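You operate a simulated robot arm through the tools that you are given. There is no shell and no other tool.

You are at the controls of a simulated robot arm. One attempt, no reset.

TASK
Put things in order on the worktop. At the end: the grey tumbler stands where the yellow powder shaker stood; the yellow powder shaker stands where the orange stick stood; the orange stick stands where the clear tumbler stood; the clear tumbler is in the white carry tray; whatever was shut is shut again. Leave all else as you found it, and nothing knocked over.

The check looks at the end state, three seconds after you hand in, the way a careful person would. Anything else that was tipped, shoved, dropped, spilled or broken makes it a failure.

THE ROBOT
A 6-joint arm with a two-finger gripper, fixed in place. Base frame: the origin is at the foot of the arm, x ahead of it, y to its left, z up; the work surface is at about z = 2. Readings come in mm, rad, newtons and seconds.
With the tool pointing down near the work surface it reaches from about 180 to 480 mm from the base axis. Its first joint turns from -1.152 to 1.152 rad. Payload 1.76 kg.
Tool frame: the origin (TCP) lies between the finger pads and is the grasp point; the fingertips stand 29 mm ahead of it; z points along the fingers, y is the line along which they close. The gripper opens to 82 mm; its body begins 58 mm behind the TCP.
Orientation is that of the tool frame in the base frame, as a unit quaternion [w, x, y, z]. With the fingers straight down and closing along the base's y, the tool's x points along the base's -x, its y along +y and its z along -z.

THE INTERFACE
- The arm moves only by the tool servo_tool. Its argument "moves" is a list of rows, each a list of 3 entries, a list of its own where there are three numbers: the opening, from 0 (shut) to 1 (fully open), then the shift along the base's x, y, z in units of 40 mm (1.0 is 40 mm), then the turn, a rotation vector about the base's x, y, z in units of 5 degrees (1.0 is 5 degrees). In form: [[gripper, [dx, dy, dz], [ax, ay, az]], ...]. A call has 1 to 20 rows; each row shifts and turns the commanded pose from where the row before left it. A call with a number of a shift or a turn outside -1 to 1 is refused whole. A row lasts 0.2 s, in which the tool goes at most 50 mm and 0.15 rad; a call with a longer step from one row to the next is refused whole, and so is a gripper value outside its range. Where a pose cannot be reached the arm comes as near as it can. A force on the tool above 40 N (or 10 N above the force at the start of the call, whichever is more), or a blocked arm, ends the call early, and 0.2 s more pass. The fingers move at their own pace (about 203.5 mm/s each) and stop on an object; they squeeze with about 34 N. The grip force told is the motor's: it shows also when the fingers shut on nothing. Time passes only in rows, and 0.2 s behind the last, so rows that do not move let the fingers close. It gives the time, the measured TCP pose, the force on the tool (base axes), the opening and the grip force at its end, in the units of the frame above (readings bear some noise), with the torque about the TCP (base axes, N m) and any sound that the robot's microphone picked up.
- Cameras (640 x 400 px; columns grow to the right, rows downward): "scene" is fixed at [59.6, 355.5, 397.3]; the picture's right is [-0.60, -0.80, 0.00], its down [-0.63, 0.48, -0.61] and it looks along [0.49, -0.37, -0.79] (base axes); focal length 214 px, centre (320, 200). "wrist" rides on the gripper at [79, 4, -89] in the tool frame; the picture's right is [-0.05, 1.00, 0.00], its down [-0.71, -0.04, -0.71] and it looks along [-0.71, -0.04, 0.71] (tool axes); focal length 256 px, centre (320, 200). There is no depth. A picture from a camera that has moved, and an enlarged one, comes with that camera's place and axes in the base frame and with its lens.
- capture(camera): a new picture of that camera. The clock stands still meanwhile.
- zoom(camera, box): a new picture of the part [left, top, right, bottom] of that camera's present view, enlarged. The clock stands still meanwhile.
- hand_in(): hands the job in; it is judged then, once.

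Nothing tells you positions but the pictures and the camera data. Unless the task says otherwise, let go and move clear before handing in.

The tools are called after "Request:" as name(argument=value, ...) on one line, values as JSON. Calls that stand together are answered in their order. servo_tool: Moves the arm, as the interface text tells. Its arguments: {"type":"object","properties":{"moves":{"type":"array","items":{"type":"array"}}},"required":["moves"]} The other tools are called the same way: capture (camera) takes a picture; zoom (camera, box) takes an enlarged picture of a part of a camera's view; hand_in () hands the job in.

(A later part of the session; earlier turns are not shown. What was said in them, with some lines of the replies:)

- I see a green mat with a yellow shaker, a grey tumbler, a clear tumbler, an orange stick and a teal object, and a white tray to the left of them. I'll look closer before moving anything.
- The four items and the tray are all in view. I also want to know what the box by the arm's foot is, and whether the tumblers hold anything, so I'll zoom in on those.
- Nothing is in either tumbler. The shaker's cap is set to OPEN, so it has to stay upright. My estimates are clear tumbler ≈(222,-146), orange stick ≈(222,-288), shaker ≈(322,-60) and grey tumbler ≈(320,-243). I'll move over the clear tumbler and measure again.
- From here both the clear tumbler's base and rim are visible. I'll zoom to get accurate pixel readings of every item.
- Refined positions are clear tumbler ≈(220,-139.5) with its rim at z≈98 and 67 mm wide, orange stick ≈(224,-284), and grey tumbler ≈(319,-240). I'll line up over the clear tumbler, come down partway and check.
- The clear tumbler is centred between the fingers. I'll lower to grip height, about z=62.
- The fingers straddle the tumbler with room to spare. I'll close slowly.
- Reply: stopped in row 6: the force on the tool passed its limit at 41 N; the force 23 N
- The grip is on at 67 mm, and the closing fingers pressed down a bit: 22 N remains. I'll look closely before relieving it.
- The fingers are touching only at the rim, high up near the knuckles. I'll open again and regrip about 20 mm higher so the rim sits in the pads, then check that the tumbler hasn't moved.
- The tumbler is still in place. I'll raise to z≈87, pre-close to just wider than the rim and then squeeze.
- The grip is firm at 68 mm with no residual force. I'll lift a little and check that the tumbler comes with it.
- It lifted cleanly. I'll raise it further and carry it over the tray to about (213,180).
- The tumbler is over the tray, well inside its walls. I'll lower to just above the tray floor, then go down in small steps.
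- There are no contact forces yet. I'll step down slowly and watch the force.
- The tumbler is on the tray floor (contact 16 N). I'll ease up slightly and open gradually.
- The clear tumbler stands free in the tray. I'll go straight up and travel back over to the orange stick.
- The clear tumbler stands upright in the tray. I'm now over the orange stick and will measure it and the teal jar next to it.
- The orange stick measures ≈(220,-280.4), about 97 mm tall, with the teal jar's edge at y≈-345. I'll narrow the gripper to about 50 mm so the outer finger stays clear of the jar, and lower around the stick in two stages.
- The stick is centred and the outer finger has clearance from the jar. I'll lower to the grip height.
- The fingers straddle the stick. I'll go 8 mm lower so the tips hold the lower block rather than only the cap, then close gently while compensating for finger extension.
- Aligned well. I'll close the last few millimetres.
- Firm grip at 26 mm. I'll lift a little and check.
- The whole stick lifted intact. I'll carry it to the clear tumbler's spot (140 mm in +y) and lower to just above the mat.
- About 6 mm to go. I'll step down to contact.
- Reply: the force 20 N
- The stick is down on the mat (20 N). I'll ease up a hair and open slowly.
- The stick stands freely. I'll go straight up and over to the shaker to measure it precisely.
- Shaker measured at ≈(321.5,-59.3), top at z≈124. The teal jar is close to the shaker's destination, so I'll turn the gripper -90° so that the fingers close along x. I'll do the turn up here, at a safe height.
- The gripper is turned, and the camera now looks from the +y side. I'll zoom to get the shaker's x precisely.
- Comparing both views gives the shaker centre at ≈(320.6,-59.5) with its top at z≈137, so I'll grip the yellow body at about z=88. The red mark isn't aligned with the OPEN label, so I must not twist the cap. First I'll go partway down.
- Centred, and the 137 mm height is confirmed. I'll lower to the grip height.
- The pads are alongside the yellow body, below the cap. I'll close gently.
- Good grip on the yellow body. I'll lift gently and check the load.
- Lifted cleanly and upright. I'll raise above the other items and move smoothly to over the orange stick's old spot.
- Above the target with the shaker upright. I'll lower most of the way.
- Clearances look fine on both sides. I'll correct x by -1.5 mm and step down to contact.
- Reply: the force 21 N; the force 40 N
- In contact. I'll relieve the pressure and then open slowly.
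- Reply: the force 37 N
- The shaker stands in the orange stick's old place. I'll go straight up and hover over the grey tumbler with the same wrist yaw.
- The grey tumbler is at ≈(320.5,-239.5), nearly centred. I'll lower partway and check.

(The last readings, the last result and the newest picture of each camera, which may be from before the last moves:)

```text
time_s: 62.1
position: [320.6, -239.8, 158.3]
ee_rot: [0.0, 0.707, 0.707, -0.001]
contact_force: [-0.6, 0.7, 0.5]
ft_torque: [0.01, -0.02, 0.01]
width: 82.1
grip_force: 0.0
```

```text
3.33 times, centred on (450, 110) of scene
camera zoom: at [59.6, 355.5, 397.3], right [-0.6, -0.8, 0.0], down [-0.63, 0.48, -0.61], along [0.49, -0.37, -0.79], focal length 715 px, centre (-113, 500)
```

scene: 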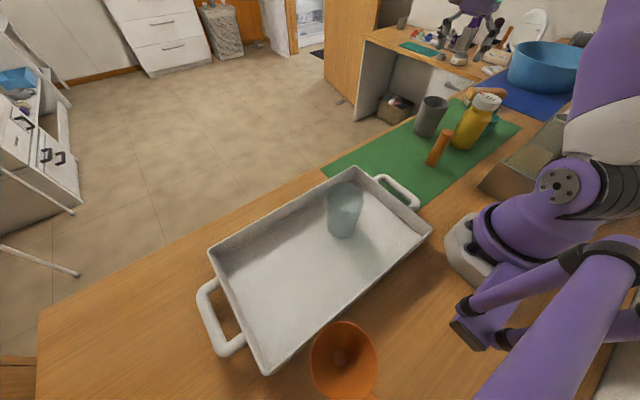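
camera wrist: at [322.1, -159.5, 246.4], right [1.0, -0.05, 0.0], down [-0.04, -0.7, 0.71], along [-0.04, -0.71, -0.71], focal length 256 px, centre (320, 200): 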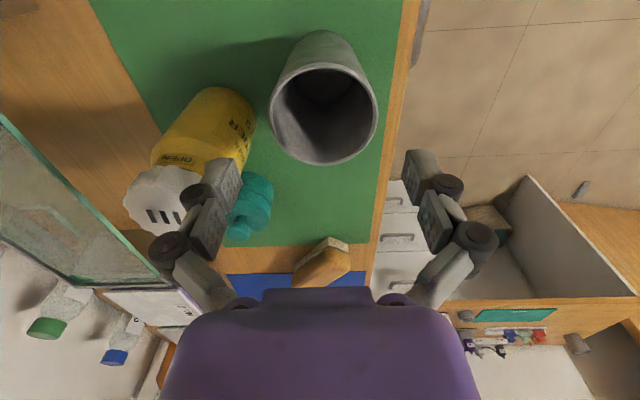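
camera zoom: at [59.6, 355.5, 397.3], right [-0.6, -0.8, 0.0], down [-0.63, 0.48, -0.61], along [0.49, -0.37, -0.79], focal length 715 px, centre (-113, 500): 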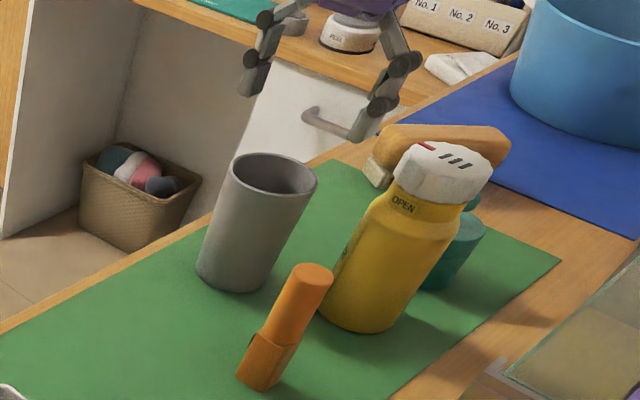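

The rim sits about 2 mm to the +x side. I'll correct that and lower to z≈88, with the rim inside the pads.

Request:
servo_tool(moves=[[1, [0.05, 0.025, -0.4], [0, 0, 0]], [1, [0, 0, -0.5], [0, 0, 0]], [1, [0, 0, -0.5], [0, 0, 0]], [1, [0, 0, -0.33], [0, 0, 0]], [1, [0, 0, 0], [0, 0, 0]]])

Request:
capture(camera="wrist")

Request:
zoom(camera="scene", box=[380, 50, 520, 170])

```text
time_s: 63.3
position: [321.3, -238.8, 88.5]
ee_rot: [0.0, 0.707, 0.707, -0.002]
contact_force: [-0.2, 0.0, -0.3]
ft_torque: [0.01, 0.0, -0.03]
width: 81.8
grip_force: 0.0
```

```text
taken
camera wrist: at [324.0, -159.2, 177.0], right [1.0, -0.05, 0.0], down [-0.04, -0.7, 0.71], along [-0.04, -0.71, -0.71], focal length 256 px, centre (320, 200)
```

wrist: 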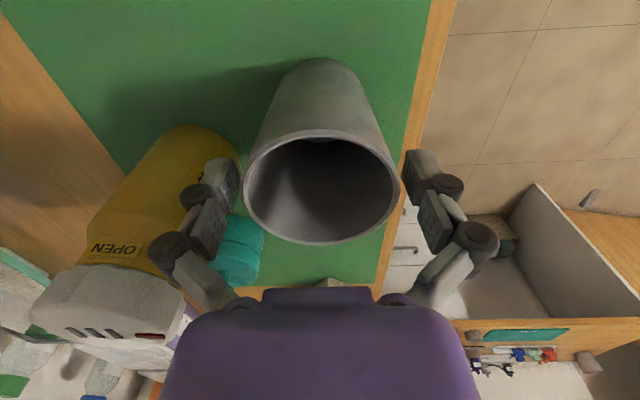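

```text
3.33 times, centred on (450, 110) of scene
camera zoom: at [59.6, 355.5, 397.3], right [-0.6, -0.8, 0.0], down [-0.63, 0.48, -0.61], along [0.49, -0.37, -0.79], focal length 715 px, centre (-113, 500)
```

zoom: 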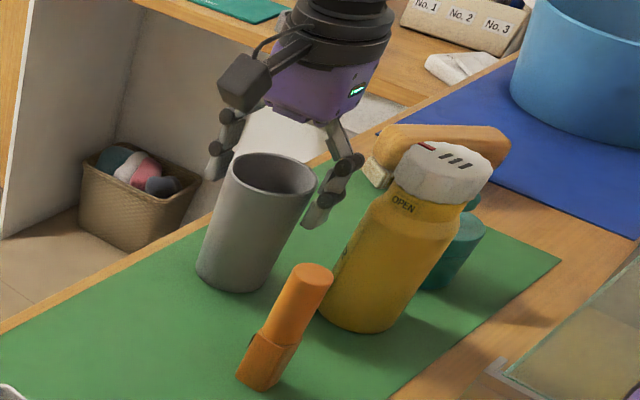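

The fingers straddle the rim, and the shaker and jar are clear. I'll close gently.

Request:
servo_tool(moves=[[0.95, [0.02, 0, 0], [0, 0, 0]], [0.9, [0, 0, 0], [0, 0, 0]], [0.87, [0, 0, 0], [0, 0, 0]], [0.85, [0, 0, 0], [0, 0, 0]], [0.83, [0, 0, 0], [0, 0, 0]], [0.81, [0, 0, 0.01], [0, 0, 0]], [0.79, [0, 0, 0.02], [0, 0, 0]], [0.76, [0, 0, 0.02], [0, 0, 0]]])

Request:
capture(camera="wrist")

```text
time_s: 65.1
position: [323.3, -239.8, 89.5]
ee_rot: [0.001, 0.707, 0.707, 0.0]
contact_force: [-0.6, 0.0, 0.4]
ft_torque: [0.0, 0.0, 0.02]
width: 70.4
grip_force: 33.9
```

```text
taken
camera wrist: at [325.9, -159.4, 178.5], right [1.0, -0.05, 0.0], down [-0.04, -0.7, 0.71], along [-0.04, -0.71, -0.71], focal length 256 px, centre (320, 200)
```

wrist: 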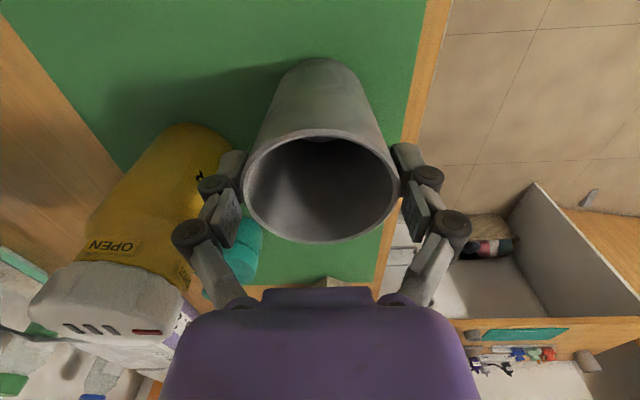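

Firm grip at 70 mm with no residual force. I'll lift and check.

Request:
servo_tool(moves=[[0.72, [0, 0, 0], [0, 0, 0]], [0.72, [0, 0, 0.1], [0, 0, 0]], [0.72, [0, 0, 0.3], [0, 0, 0]], [0.72, [0, 0, 0.3], [0, 0, 0]], [0.72, [0, 0, 0], [0, 0, 0]]])

Request:
capture(camera="wrist")

Request:
zoom(camera="scene", box=[380, 50, 520, 170])

```text
time_s: 66.3
position: [324.4, -239.0, 117.5]
ee_rot: [0.0, 0.707, 0.707, -0.002]
contact_force: [-0.6, -1.1, -0.5]
ft_torque: [-0.01, 0.02, 0.01]
width: 70.3
grip_force: 34.1
```

```text
taken
camera wrist: at [326.3, -159.4, 206.5], right [1.0, -0.05, 0.0], down [-0.04, -0.7, 0.71], along [-0.04, -0.71, -0.71], focal length 256 px, centre (320, 200)
```

wrist: 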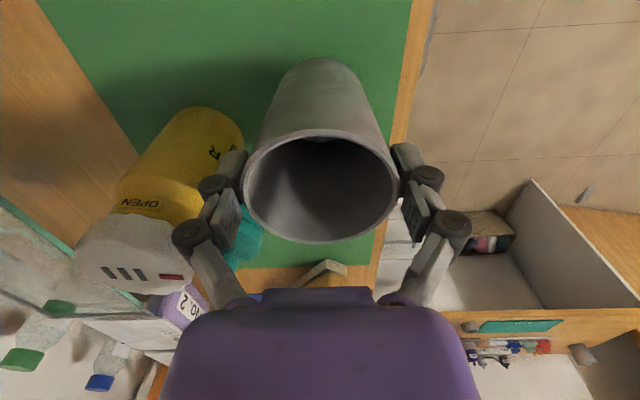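

```text
3.33 times, centred on (450, 110) of scene
camera zoom: at [59.6, 355.5, 397.3], right [-0.6, -0.8, 0.0], down [-0.63, 0.48, -0.61], along [0.49, -0.37, -0.79], focal length 715 px, centre (-113, 500)
```

zoom: 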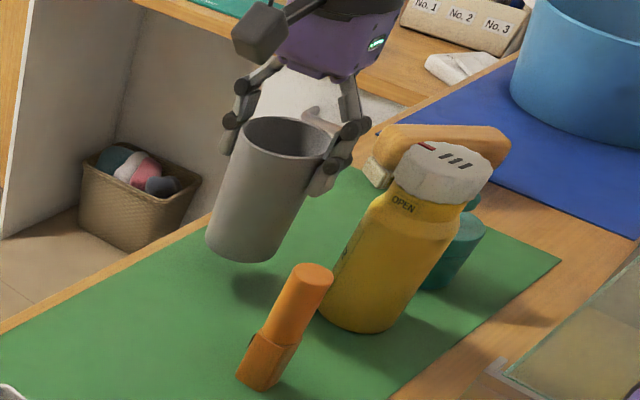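

It's held well. I'll raise a little more, move 178 mm in +y to the shaker's old place and lower to just above the mat.

Request:
servo_tool(moves=[[0.72, [0, 0, 0.4], [0, 0, 0]], [0.72, [0, 0, 0.4], [0, 0, 0]], [0.72, [0, 0.2, 0], [0, 0, 0]], [0.72, [-0.01, 0.4, 0], [0, 0, 0]], [0.72, [-0.01, 0.5, 0], [0, 0, 0]], [0.72, [-0.01, 0.5, 0], [0, 0, 0]], [0.72, [-0.01, 0.5, 0], [0, 0, 0]], [0.72, [-0.01, 0.5, 0], [0, 0, 0]], [0.72, [-0.01, 0.5, 0], [0, 0, 0]], [0.72, [-0.01, 0.5, 0], [0, 0, 0]], [0.72, [-0.01, 0.4, 0], [0, 0, 0]], [0.72, [-0.0075, 0.3, 0], [0, 0, 0]], [0.72, [0, 0.1625, 0], [0, 0, 0]], [0.72, [0, 0, 0], [0, 0, 0]]])

Request:
capture(camera="wrist")

Request:
capture(camera="scene")

```text
time_s: 69.3
position: [319.3, -59.0, 147.2]
ee_rot: [0.0, 0.706, 0.708, -0.001]
contact_force: [-0.3, 0.3, -0.1]
ft_torque: [0.03, -0.02, 0.01]
width: 70.4
grip_force: 34.5
```

```text
taken
camera wrist: at [322.0, 20.3, 236.9], right [1.0, -0.05, 0.0], down [-0.04, -0.7, 0.71], along [-0.04, -0.71, -0.71], focal length 256 px, centre (320, 200)
```

wrist: 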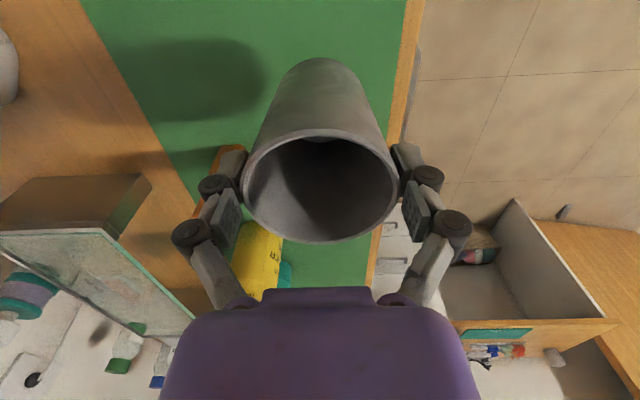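

```text
taken
```

scene: 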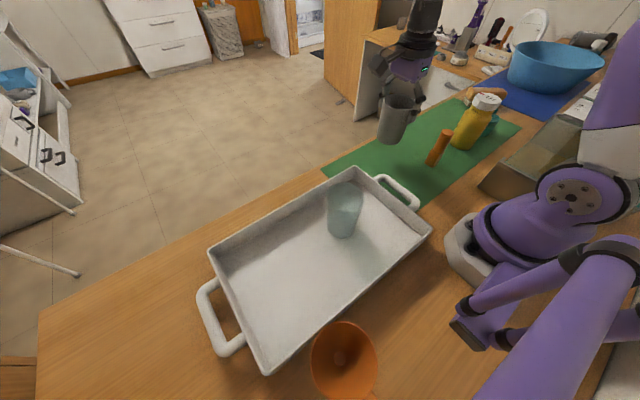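

In position. I'll lower with a small correction.

Request:
servo_tool(moves=[[0.72, [0.02, -0.02, -0.3], [0, 0, 0]], [0.72, [0, 0, -0.4], [0, 0, 0]], [0.72, [0, 0, -0.4], [0, 0, 0]], [0.72, [0, 0, -0.2], [0, 0, 0]], [0.72, [0, 0, -0.05], [0, 0, 0]], [0.72, [0, 0, 0], [0, 0, 0]]])

Request:
servo_tool(moves=[[0.72, [0, 0, -0.04], [0, 0, 0]]])

Request:
servo_tool(moves=[[0.72, [0, 0, -0.025], [0, 0, 0]]])

Request:
zoom(camera="scene", box=[340, 70, 460, 180])

```text
time_s: 70.7
position: [320.3, -61.1, 95.9]
ee_rot: [0.0, 0.707, 0.708, -0.002]
contact_force: [-0.1, 0.4, -0.2]
ft_torque: [0.0, -0.02, 0.0]
width: 70.3
grip_force: 34.4
```

```text
time_s: 71.1
position: [320.9, -60.3, 94.4]
ee_rot: [0.0, 0.707, 0.708, -0.001]
contact_force: [-0.7, -0.1, -1.0]
ft_torque: [0.01, -0.04, 0.04]
width: 70.1
grip_force: 33.9
```

```text
time_s: 71.5
position: [320.9, -59.8, 93.6]
ee_rot: [0.0, 0.708, 0.706, -0.001]
contact_force: [-0.5, 0.8, -1.0]
ft_torque: [-0.04, 0.02, -0.02]
width: 70.6
grip_force: 32.9
```

```text
3.64 times, centred on (400, 125) of scene
camera zoom: at [59.6, 355.5, 397.3], right [-0.6, -0.8, 0.0], down [-0.63, 0.48, -0.61], along [0.49, -0.37, -0.79], focal length 780 px, centre (29, 473)
```

zoom: 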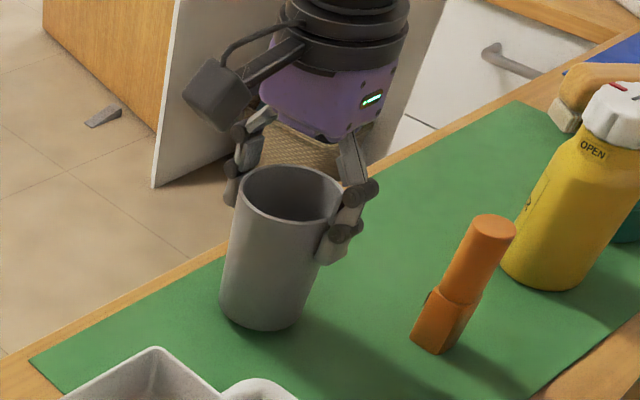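

About 3 mm remain. I'll step to contact.

Request:
servo_tool(moves=[[0.72, [0, 0, -0.025], [0, 0, 0]]])

Request:
servo_tool(moves=[[0.72, [0, 0, -0.025], [0, 0, 0]]])

Request:
servo_tool(moves=[[0.72, [0, 0, -0.02], [0, 0, 0]]])

```text
time_s: 71.9
position: [321.9, -59.7, 93.0]
ee_rot: [0.0, 0.708, 0.707, -0.001]
contact_force: [-0.4, 0.0, -0.7]
ft_torque: [0.0, -0.03, 0.02]
width: 70.6
grip_force: 34.6
```

```text
time_s: 72.3
position: [321.9, -60.9, 92.9]
ee_rot: [0.0, 0.707, 0.707, -0.001]
contact_force: [-0.1, -0.2, -0.6]
ft_torque: [0.01, 0.0, -0.02]
width: 70.3
grip_force: 33.8
```

```text
time_s: 72.7
position: [320.8, -60.8, 92.1]
ee_rot: [0.0, 0.707, 0.707, -0.001]
contact_force: [0.2, -0.2, -0.2]
ft_torque: [0.0, 0.0, 0.03]
width: 70.6
grip_force: 34.0
```

Request:
servo_tool(moves=[[0.72, [0, 0, -0.02], [0, 0, 0]]])

Request:
servo_tool(moves=[[0.72, [0, 0, -0.015], [0, 0, 0]]])

Request:
servo_tool(moves=[[0.72, [0, 0, -0.015], [0, 0, 0]]])

```text
time_s: 73.1
position: [322.0, -60.2, 90.8]
ee_rot: [0.001, 0.707, 0.708, -0.001]
contact_force: [-0.2, 0.8, -1.1]
ft_torque: [0.0, -0.01, -0.01]
width: 70.3
grip_force: 33.9
```

```text
time_s: 73.5
position: [321.2, -59.9, 89.7]
ee_rot: [0.0, 0.707, 0.707, -0.001]
contact_force: [-0.7, 0.4, -0.8]
ft_torque: [-0.02, 0.01, 0.01]
width: 70.4
grip_force: 33.8
```

```text
time_s: 73.9
position: [320.3, -60.0, 89.4]
ee_rot: [0.0, 0.708, 0.706, -0.001]
contact_force: [-0.1, 0.0, -0.3]
ft_torque: [-0.04, 0.01, -0.02]
width: 70.2
grip_force: 33.8
```

Request:
servo_tool(moves=[[0.72, [0, 0, -0.015], [0, 0, 0]]])

Request:
servo_tool(moves=[[0.72, [0, 0, -0.015], [0, 0, 0]]])

Request:
zoom(camera="scene", box=[360, 100, 430, 170])

```text
time_s: 74.3
position: [320.5, -60.4, 88.8]
ee_rot: [0.0, 0.707, 0.707, -0.002]
contact_force: [-0.1, 0.0, -0.1]
ft_torque: [-0.01, 0.02, -0.01]
width: 70.3
grip_force: 34.2
```

```text
time_s: 74.7
position: [320.9, -60.7, 89.1]
ee_rot: [0.0, 0.707, 0.707, -0.001]
contact_force: [-1.5, 0.9, 4.1]
ft_torque: [0.05, 0.02, 0.02]
width: 70.3
grip_force: 33.7
```

```text
5.71 times, centred on (395, 135) of scene
camera zoom: at [59.6, 355.5, 397.3], right [-0.6, -0.8, 0.0], down [-0.63, 0.48, -0.61], along [0.49, -0.37, -0.79], focal length 1226 px, centre (-109, 571)
```

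zoom: 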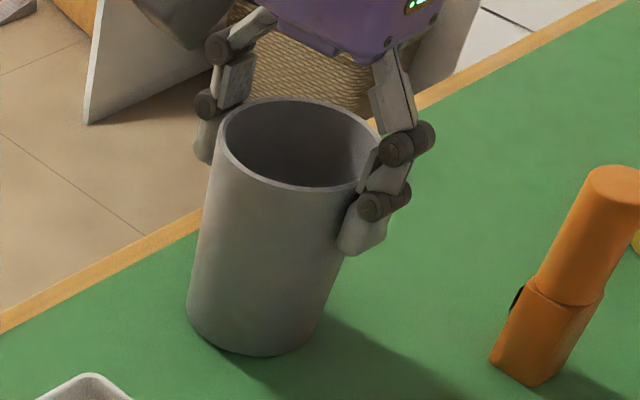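

Contact is light at 4 N. I'll open slowly and then rise.

Request:
servo_tool(moves=[[0.82, [0, 0, 0], [0, 0, 0]], [0.86, [0, 0, 0], [0, 0, 0]], [0.89, [0, 0, 0], [0, 0, 0]], [0.93, [0, 0, 0], [0, 0, 0]], [1, [0, 0, 0], [0, 0, 0]], [1, [0, 0, 0], [0, 0, 0]]])

Request:
capture(camera="wrist")

```text
time_s: 76.1
position: [321.1, -61.1, 88.0]
ee_rot: [0.0, 0.707, 0.707, -0.001]
contact_force: [0.3, -0.4, -0.4]
ft_torque: [-0.01, 0.03, -0.01]
width: 81.7
grip_force: 0.1
```

```text
taken
camera wrist: at [324.7, 19.0, 177.3], right [1.0, -0.05, 0.0], down [-0.04, -0.7, 0.71], along [-0.04, -0.71, -0.71], focal length 256 px, centre (320, 200)
```

wrist: 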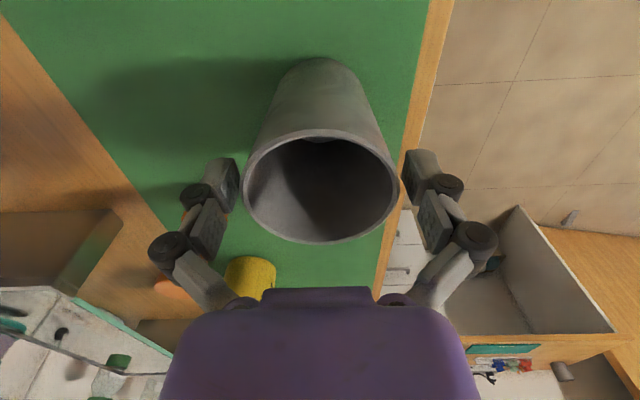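

Released, and the tumbler stands centred. I'll rise straight up, clear the area and check the whole scene.

Request:
servo_tool(moves=[[1, [0, 0, 0.3], [0, 0, 0]], [1, [0, 0, 0.6], [0, 0, 0]], [1, [0, 0, 0.9], [0, 0, 0]], [1, [0, 0, 0.9], [0, 0, 0]], [1, [0, 0, 0.7], [0, 0, 0]], [1, [0, 0, 0], [0, 0, 0]]])

Request:
capture(camera="wrist")

Request:
capture(camera="scene")

Request:
zoom(camera="scene", box=[340, 60, 540, 200])

```text
time_s: 77.5
position: [322.1, -64.6, 225.4]
ee_rot: [0.0, 0.707, 0.707, -0.002]
contact_force: [0.3, -1.3, 1.1]
ft_torque: [0.02, -0.01, 0.01]
width: 82.2
grip_force: 0.0
```

```text
taken
camera wrist: at [324.7, 15.9, 313.2], right [1.0, -0.05, 0.0], down [-0.04, -0.7, 0.71], along [-0.04, -0.71, -0.71], focal length 256 px, centre (320, 200)
```

wrist: 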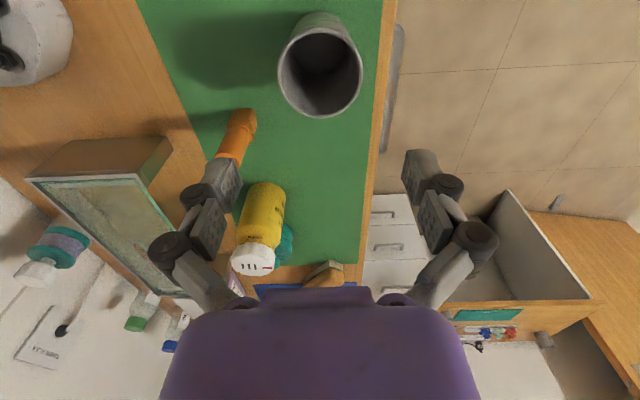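

```text
taken
```

scene: 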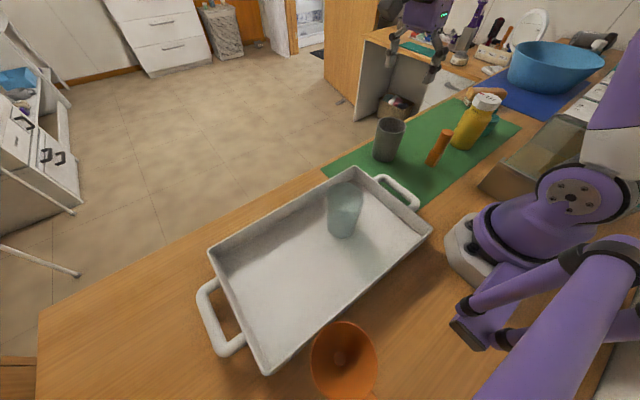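

```text
2.86 times, centred on (440, 130) of scene
camera zoom: at [59.6, 355.5, 397.3], right [-0.6, -0.8, 0.0], down [-0.63, 0.48, -0.61], along [0.49, -0.37, -0.79], focal length 613 px, centre (-23, 400)
```

zoom: 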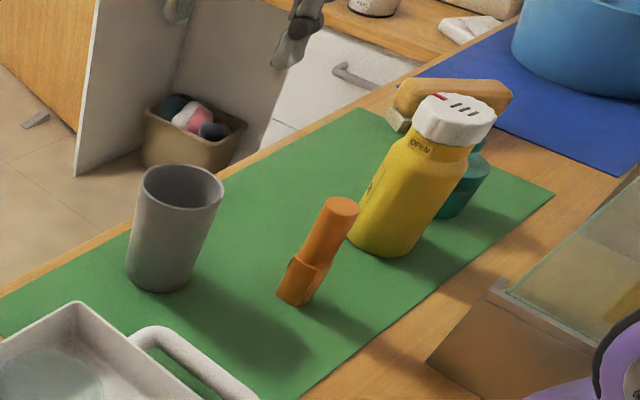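

Everything matches the intended layout. I'll do a last close check of the stick, the shaker and jar, and the tray before handing in.

Request:
zoom(camera="scene", box=[420, 80, 510, 160])

Request:
zoom(camera="scene", box=[290, 150, 410, 260])

Request:
zoom(camera="wrist", box=[180, 80, 380, 300])

```text
5.00 times, centred on (465, 120) of scene
camera zoom: at [59.6, 355.5, 397.3], right [-0.6, -0.8, 0.0], down [-0.63, 0.48, -0.61], along [0.49, -0.37, -0.79], focal length 1072 px, centre (-405, 600)
```

zoom: 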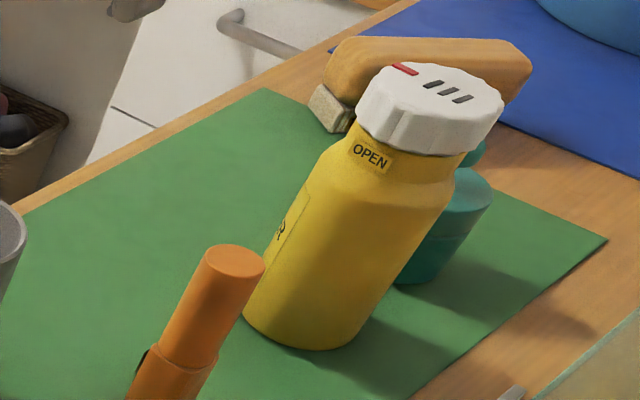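

```text
3.64 times, centred on (350, 205) of scene
camera zoom: at [59.6, 355.5, 397.3], right [-0.6, -0.8, 0.0], down [-0.63, 0.48, -0.61], along [0.49, -0.37, -0.79], focal length 780 px, centre (211, 182)
```

zoom: 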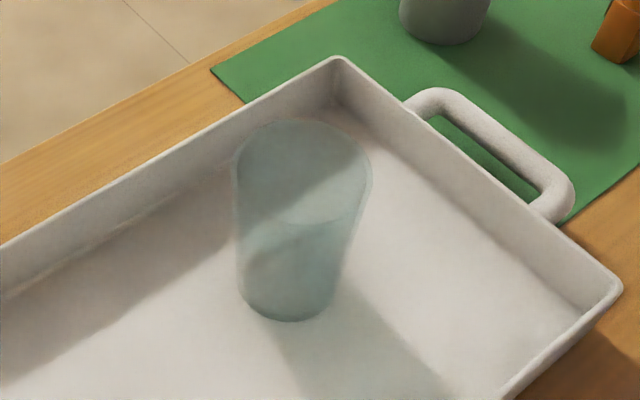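

```text
1.82 times, centred on (280, 190) of wrist
camera zoom: at [324.7, 15.9, 313.2], right [1.0, -0.05, 0.0], down [-0.04, -0.7, 0.71], along [-0.04, -0.71, -0.71], focal length 465 px, centre (393, 218)
```

zoom: 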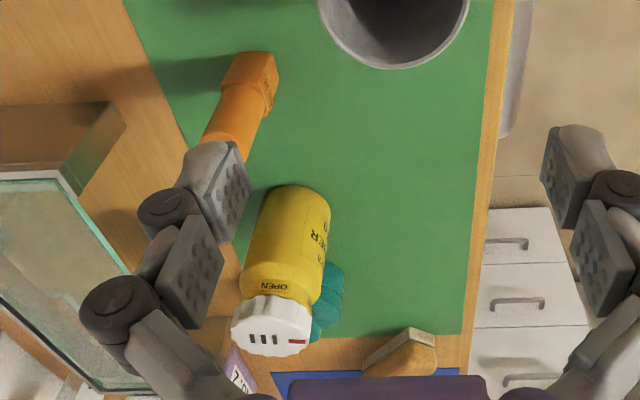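

All four items stand upright where they should, the cap is unturned, the jar and the rest of the worktop are as they were, and the arm is clear. Handing in.

Request:
hand_in()

```text
The job is handed in.
```

All four items are where you asked, and I've handed the job in; the result of the check hasn't come back to me.

| Item | Where it stands now | How it looked in the final pictures |
|---|---|---|
| Grey tumbler | The yellow shaker's old spot | Upright, base in the same place in the picture as the shaker's was |
| Yellow powder shaker | The orange stick's old spot | Upright, cap not turned, clear of the teal jar |
| Orange stick | The clear tumbler's old spot | Upright, base in the same place as the tumbler's was |
| Clear tumbler | In the white carry tray | Upright, well inside the walls |

I didn't open anything. The shaker's red cap mark was a quarter turn from its "OPEN" label at the start and still is.

My first grip on the clear tumbler pressed it down briefly, to about 41 N. I let go, regripped higher and carried on. The pictures show no damage and nothing else on the worktop moved.

The gripper is open and raised clear of everything. I left the wrist turned 90° from its starting angle.
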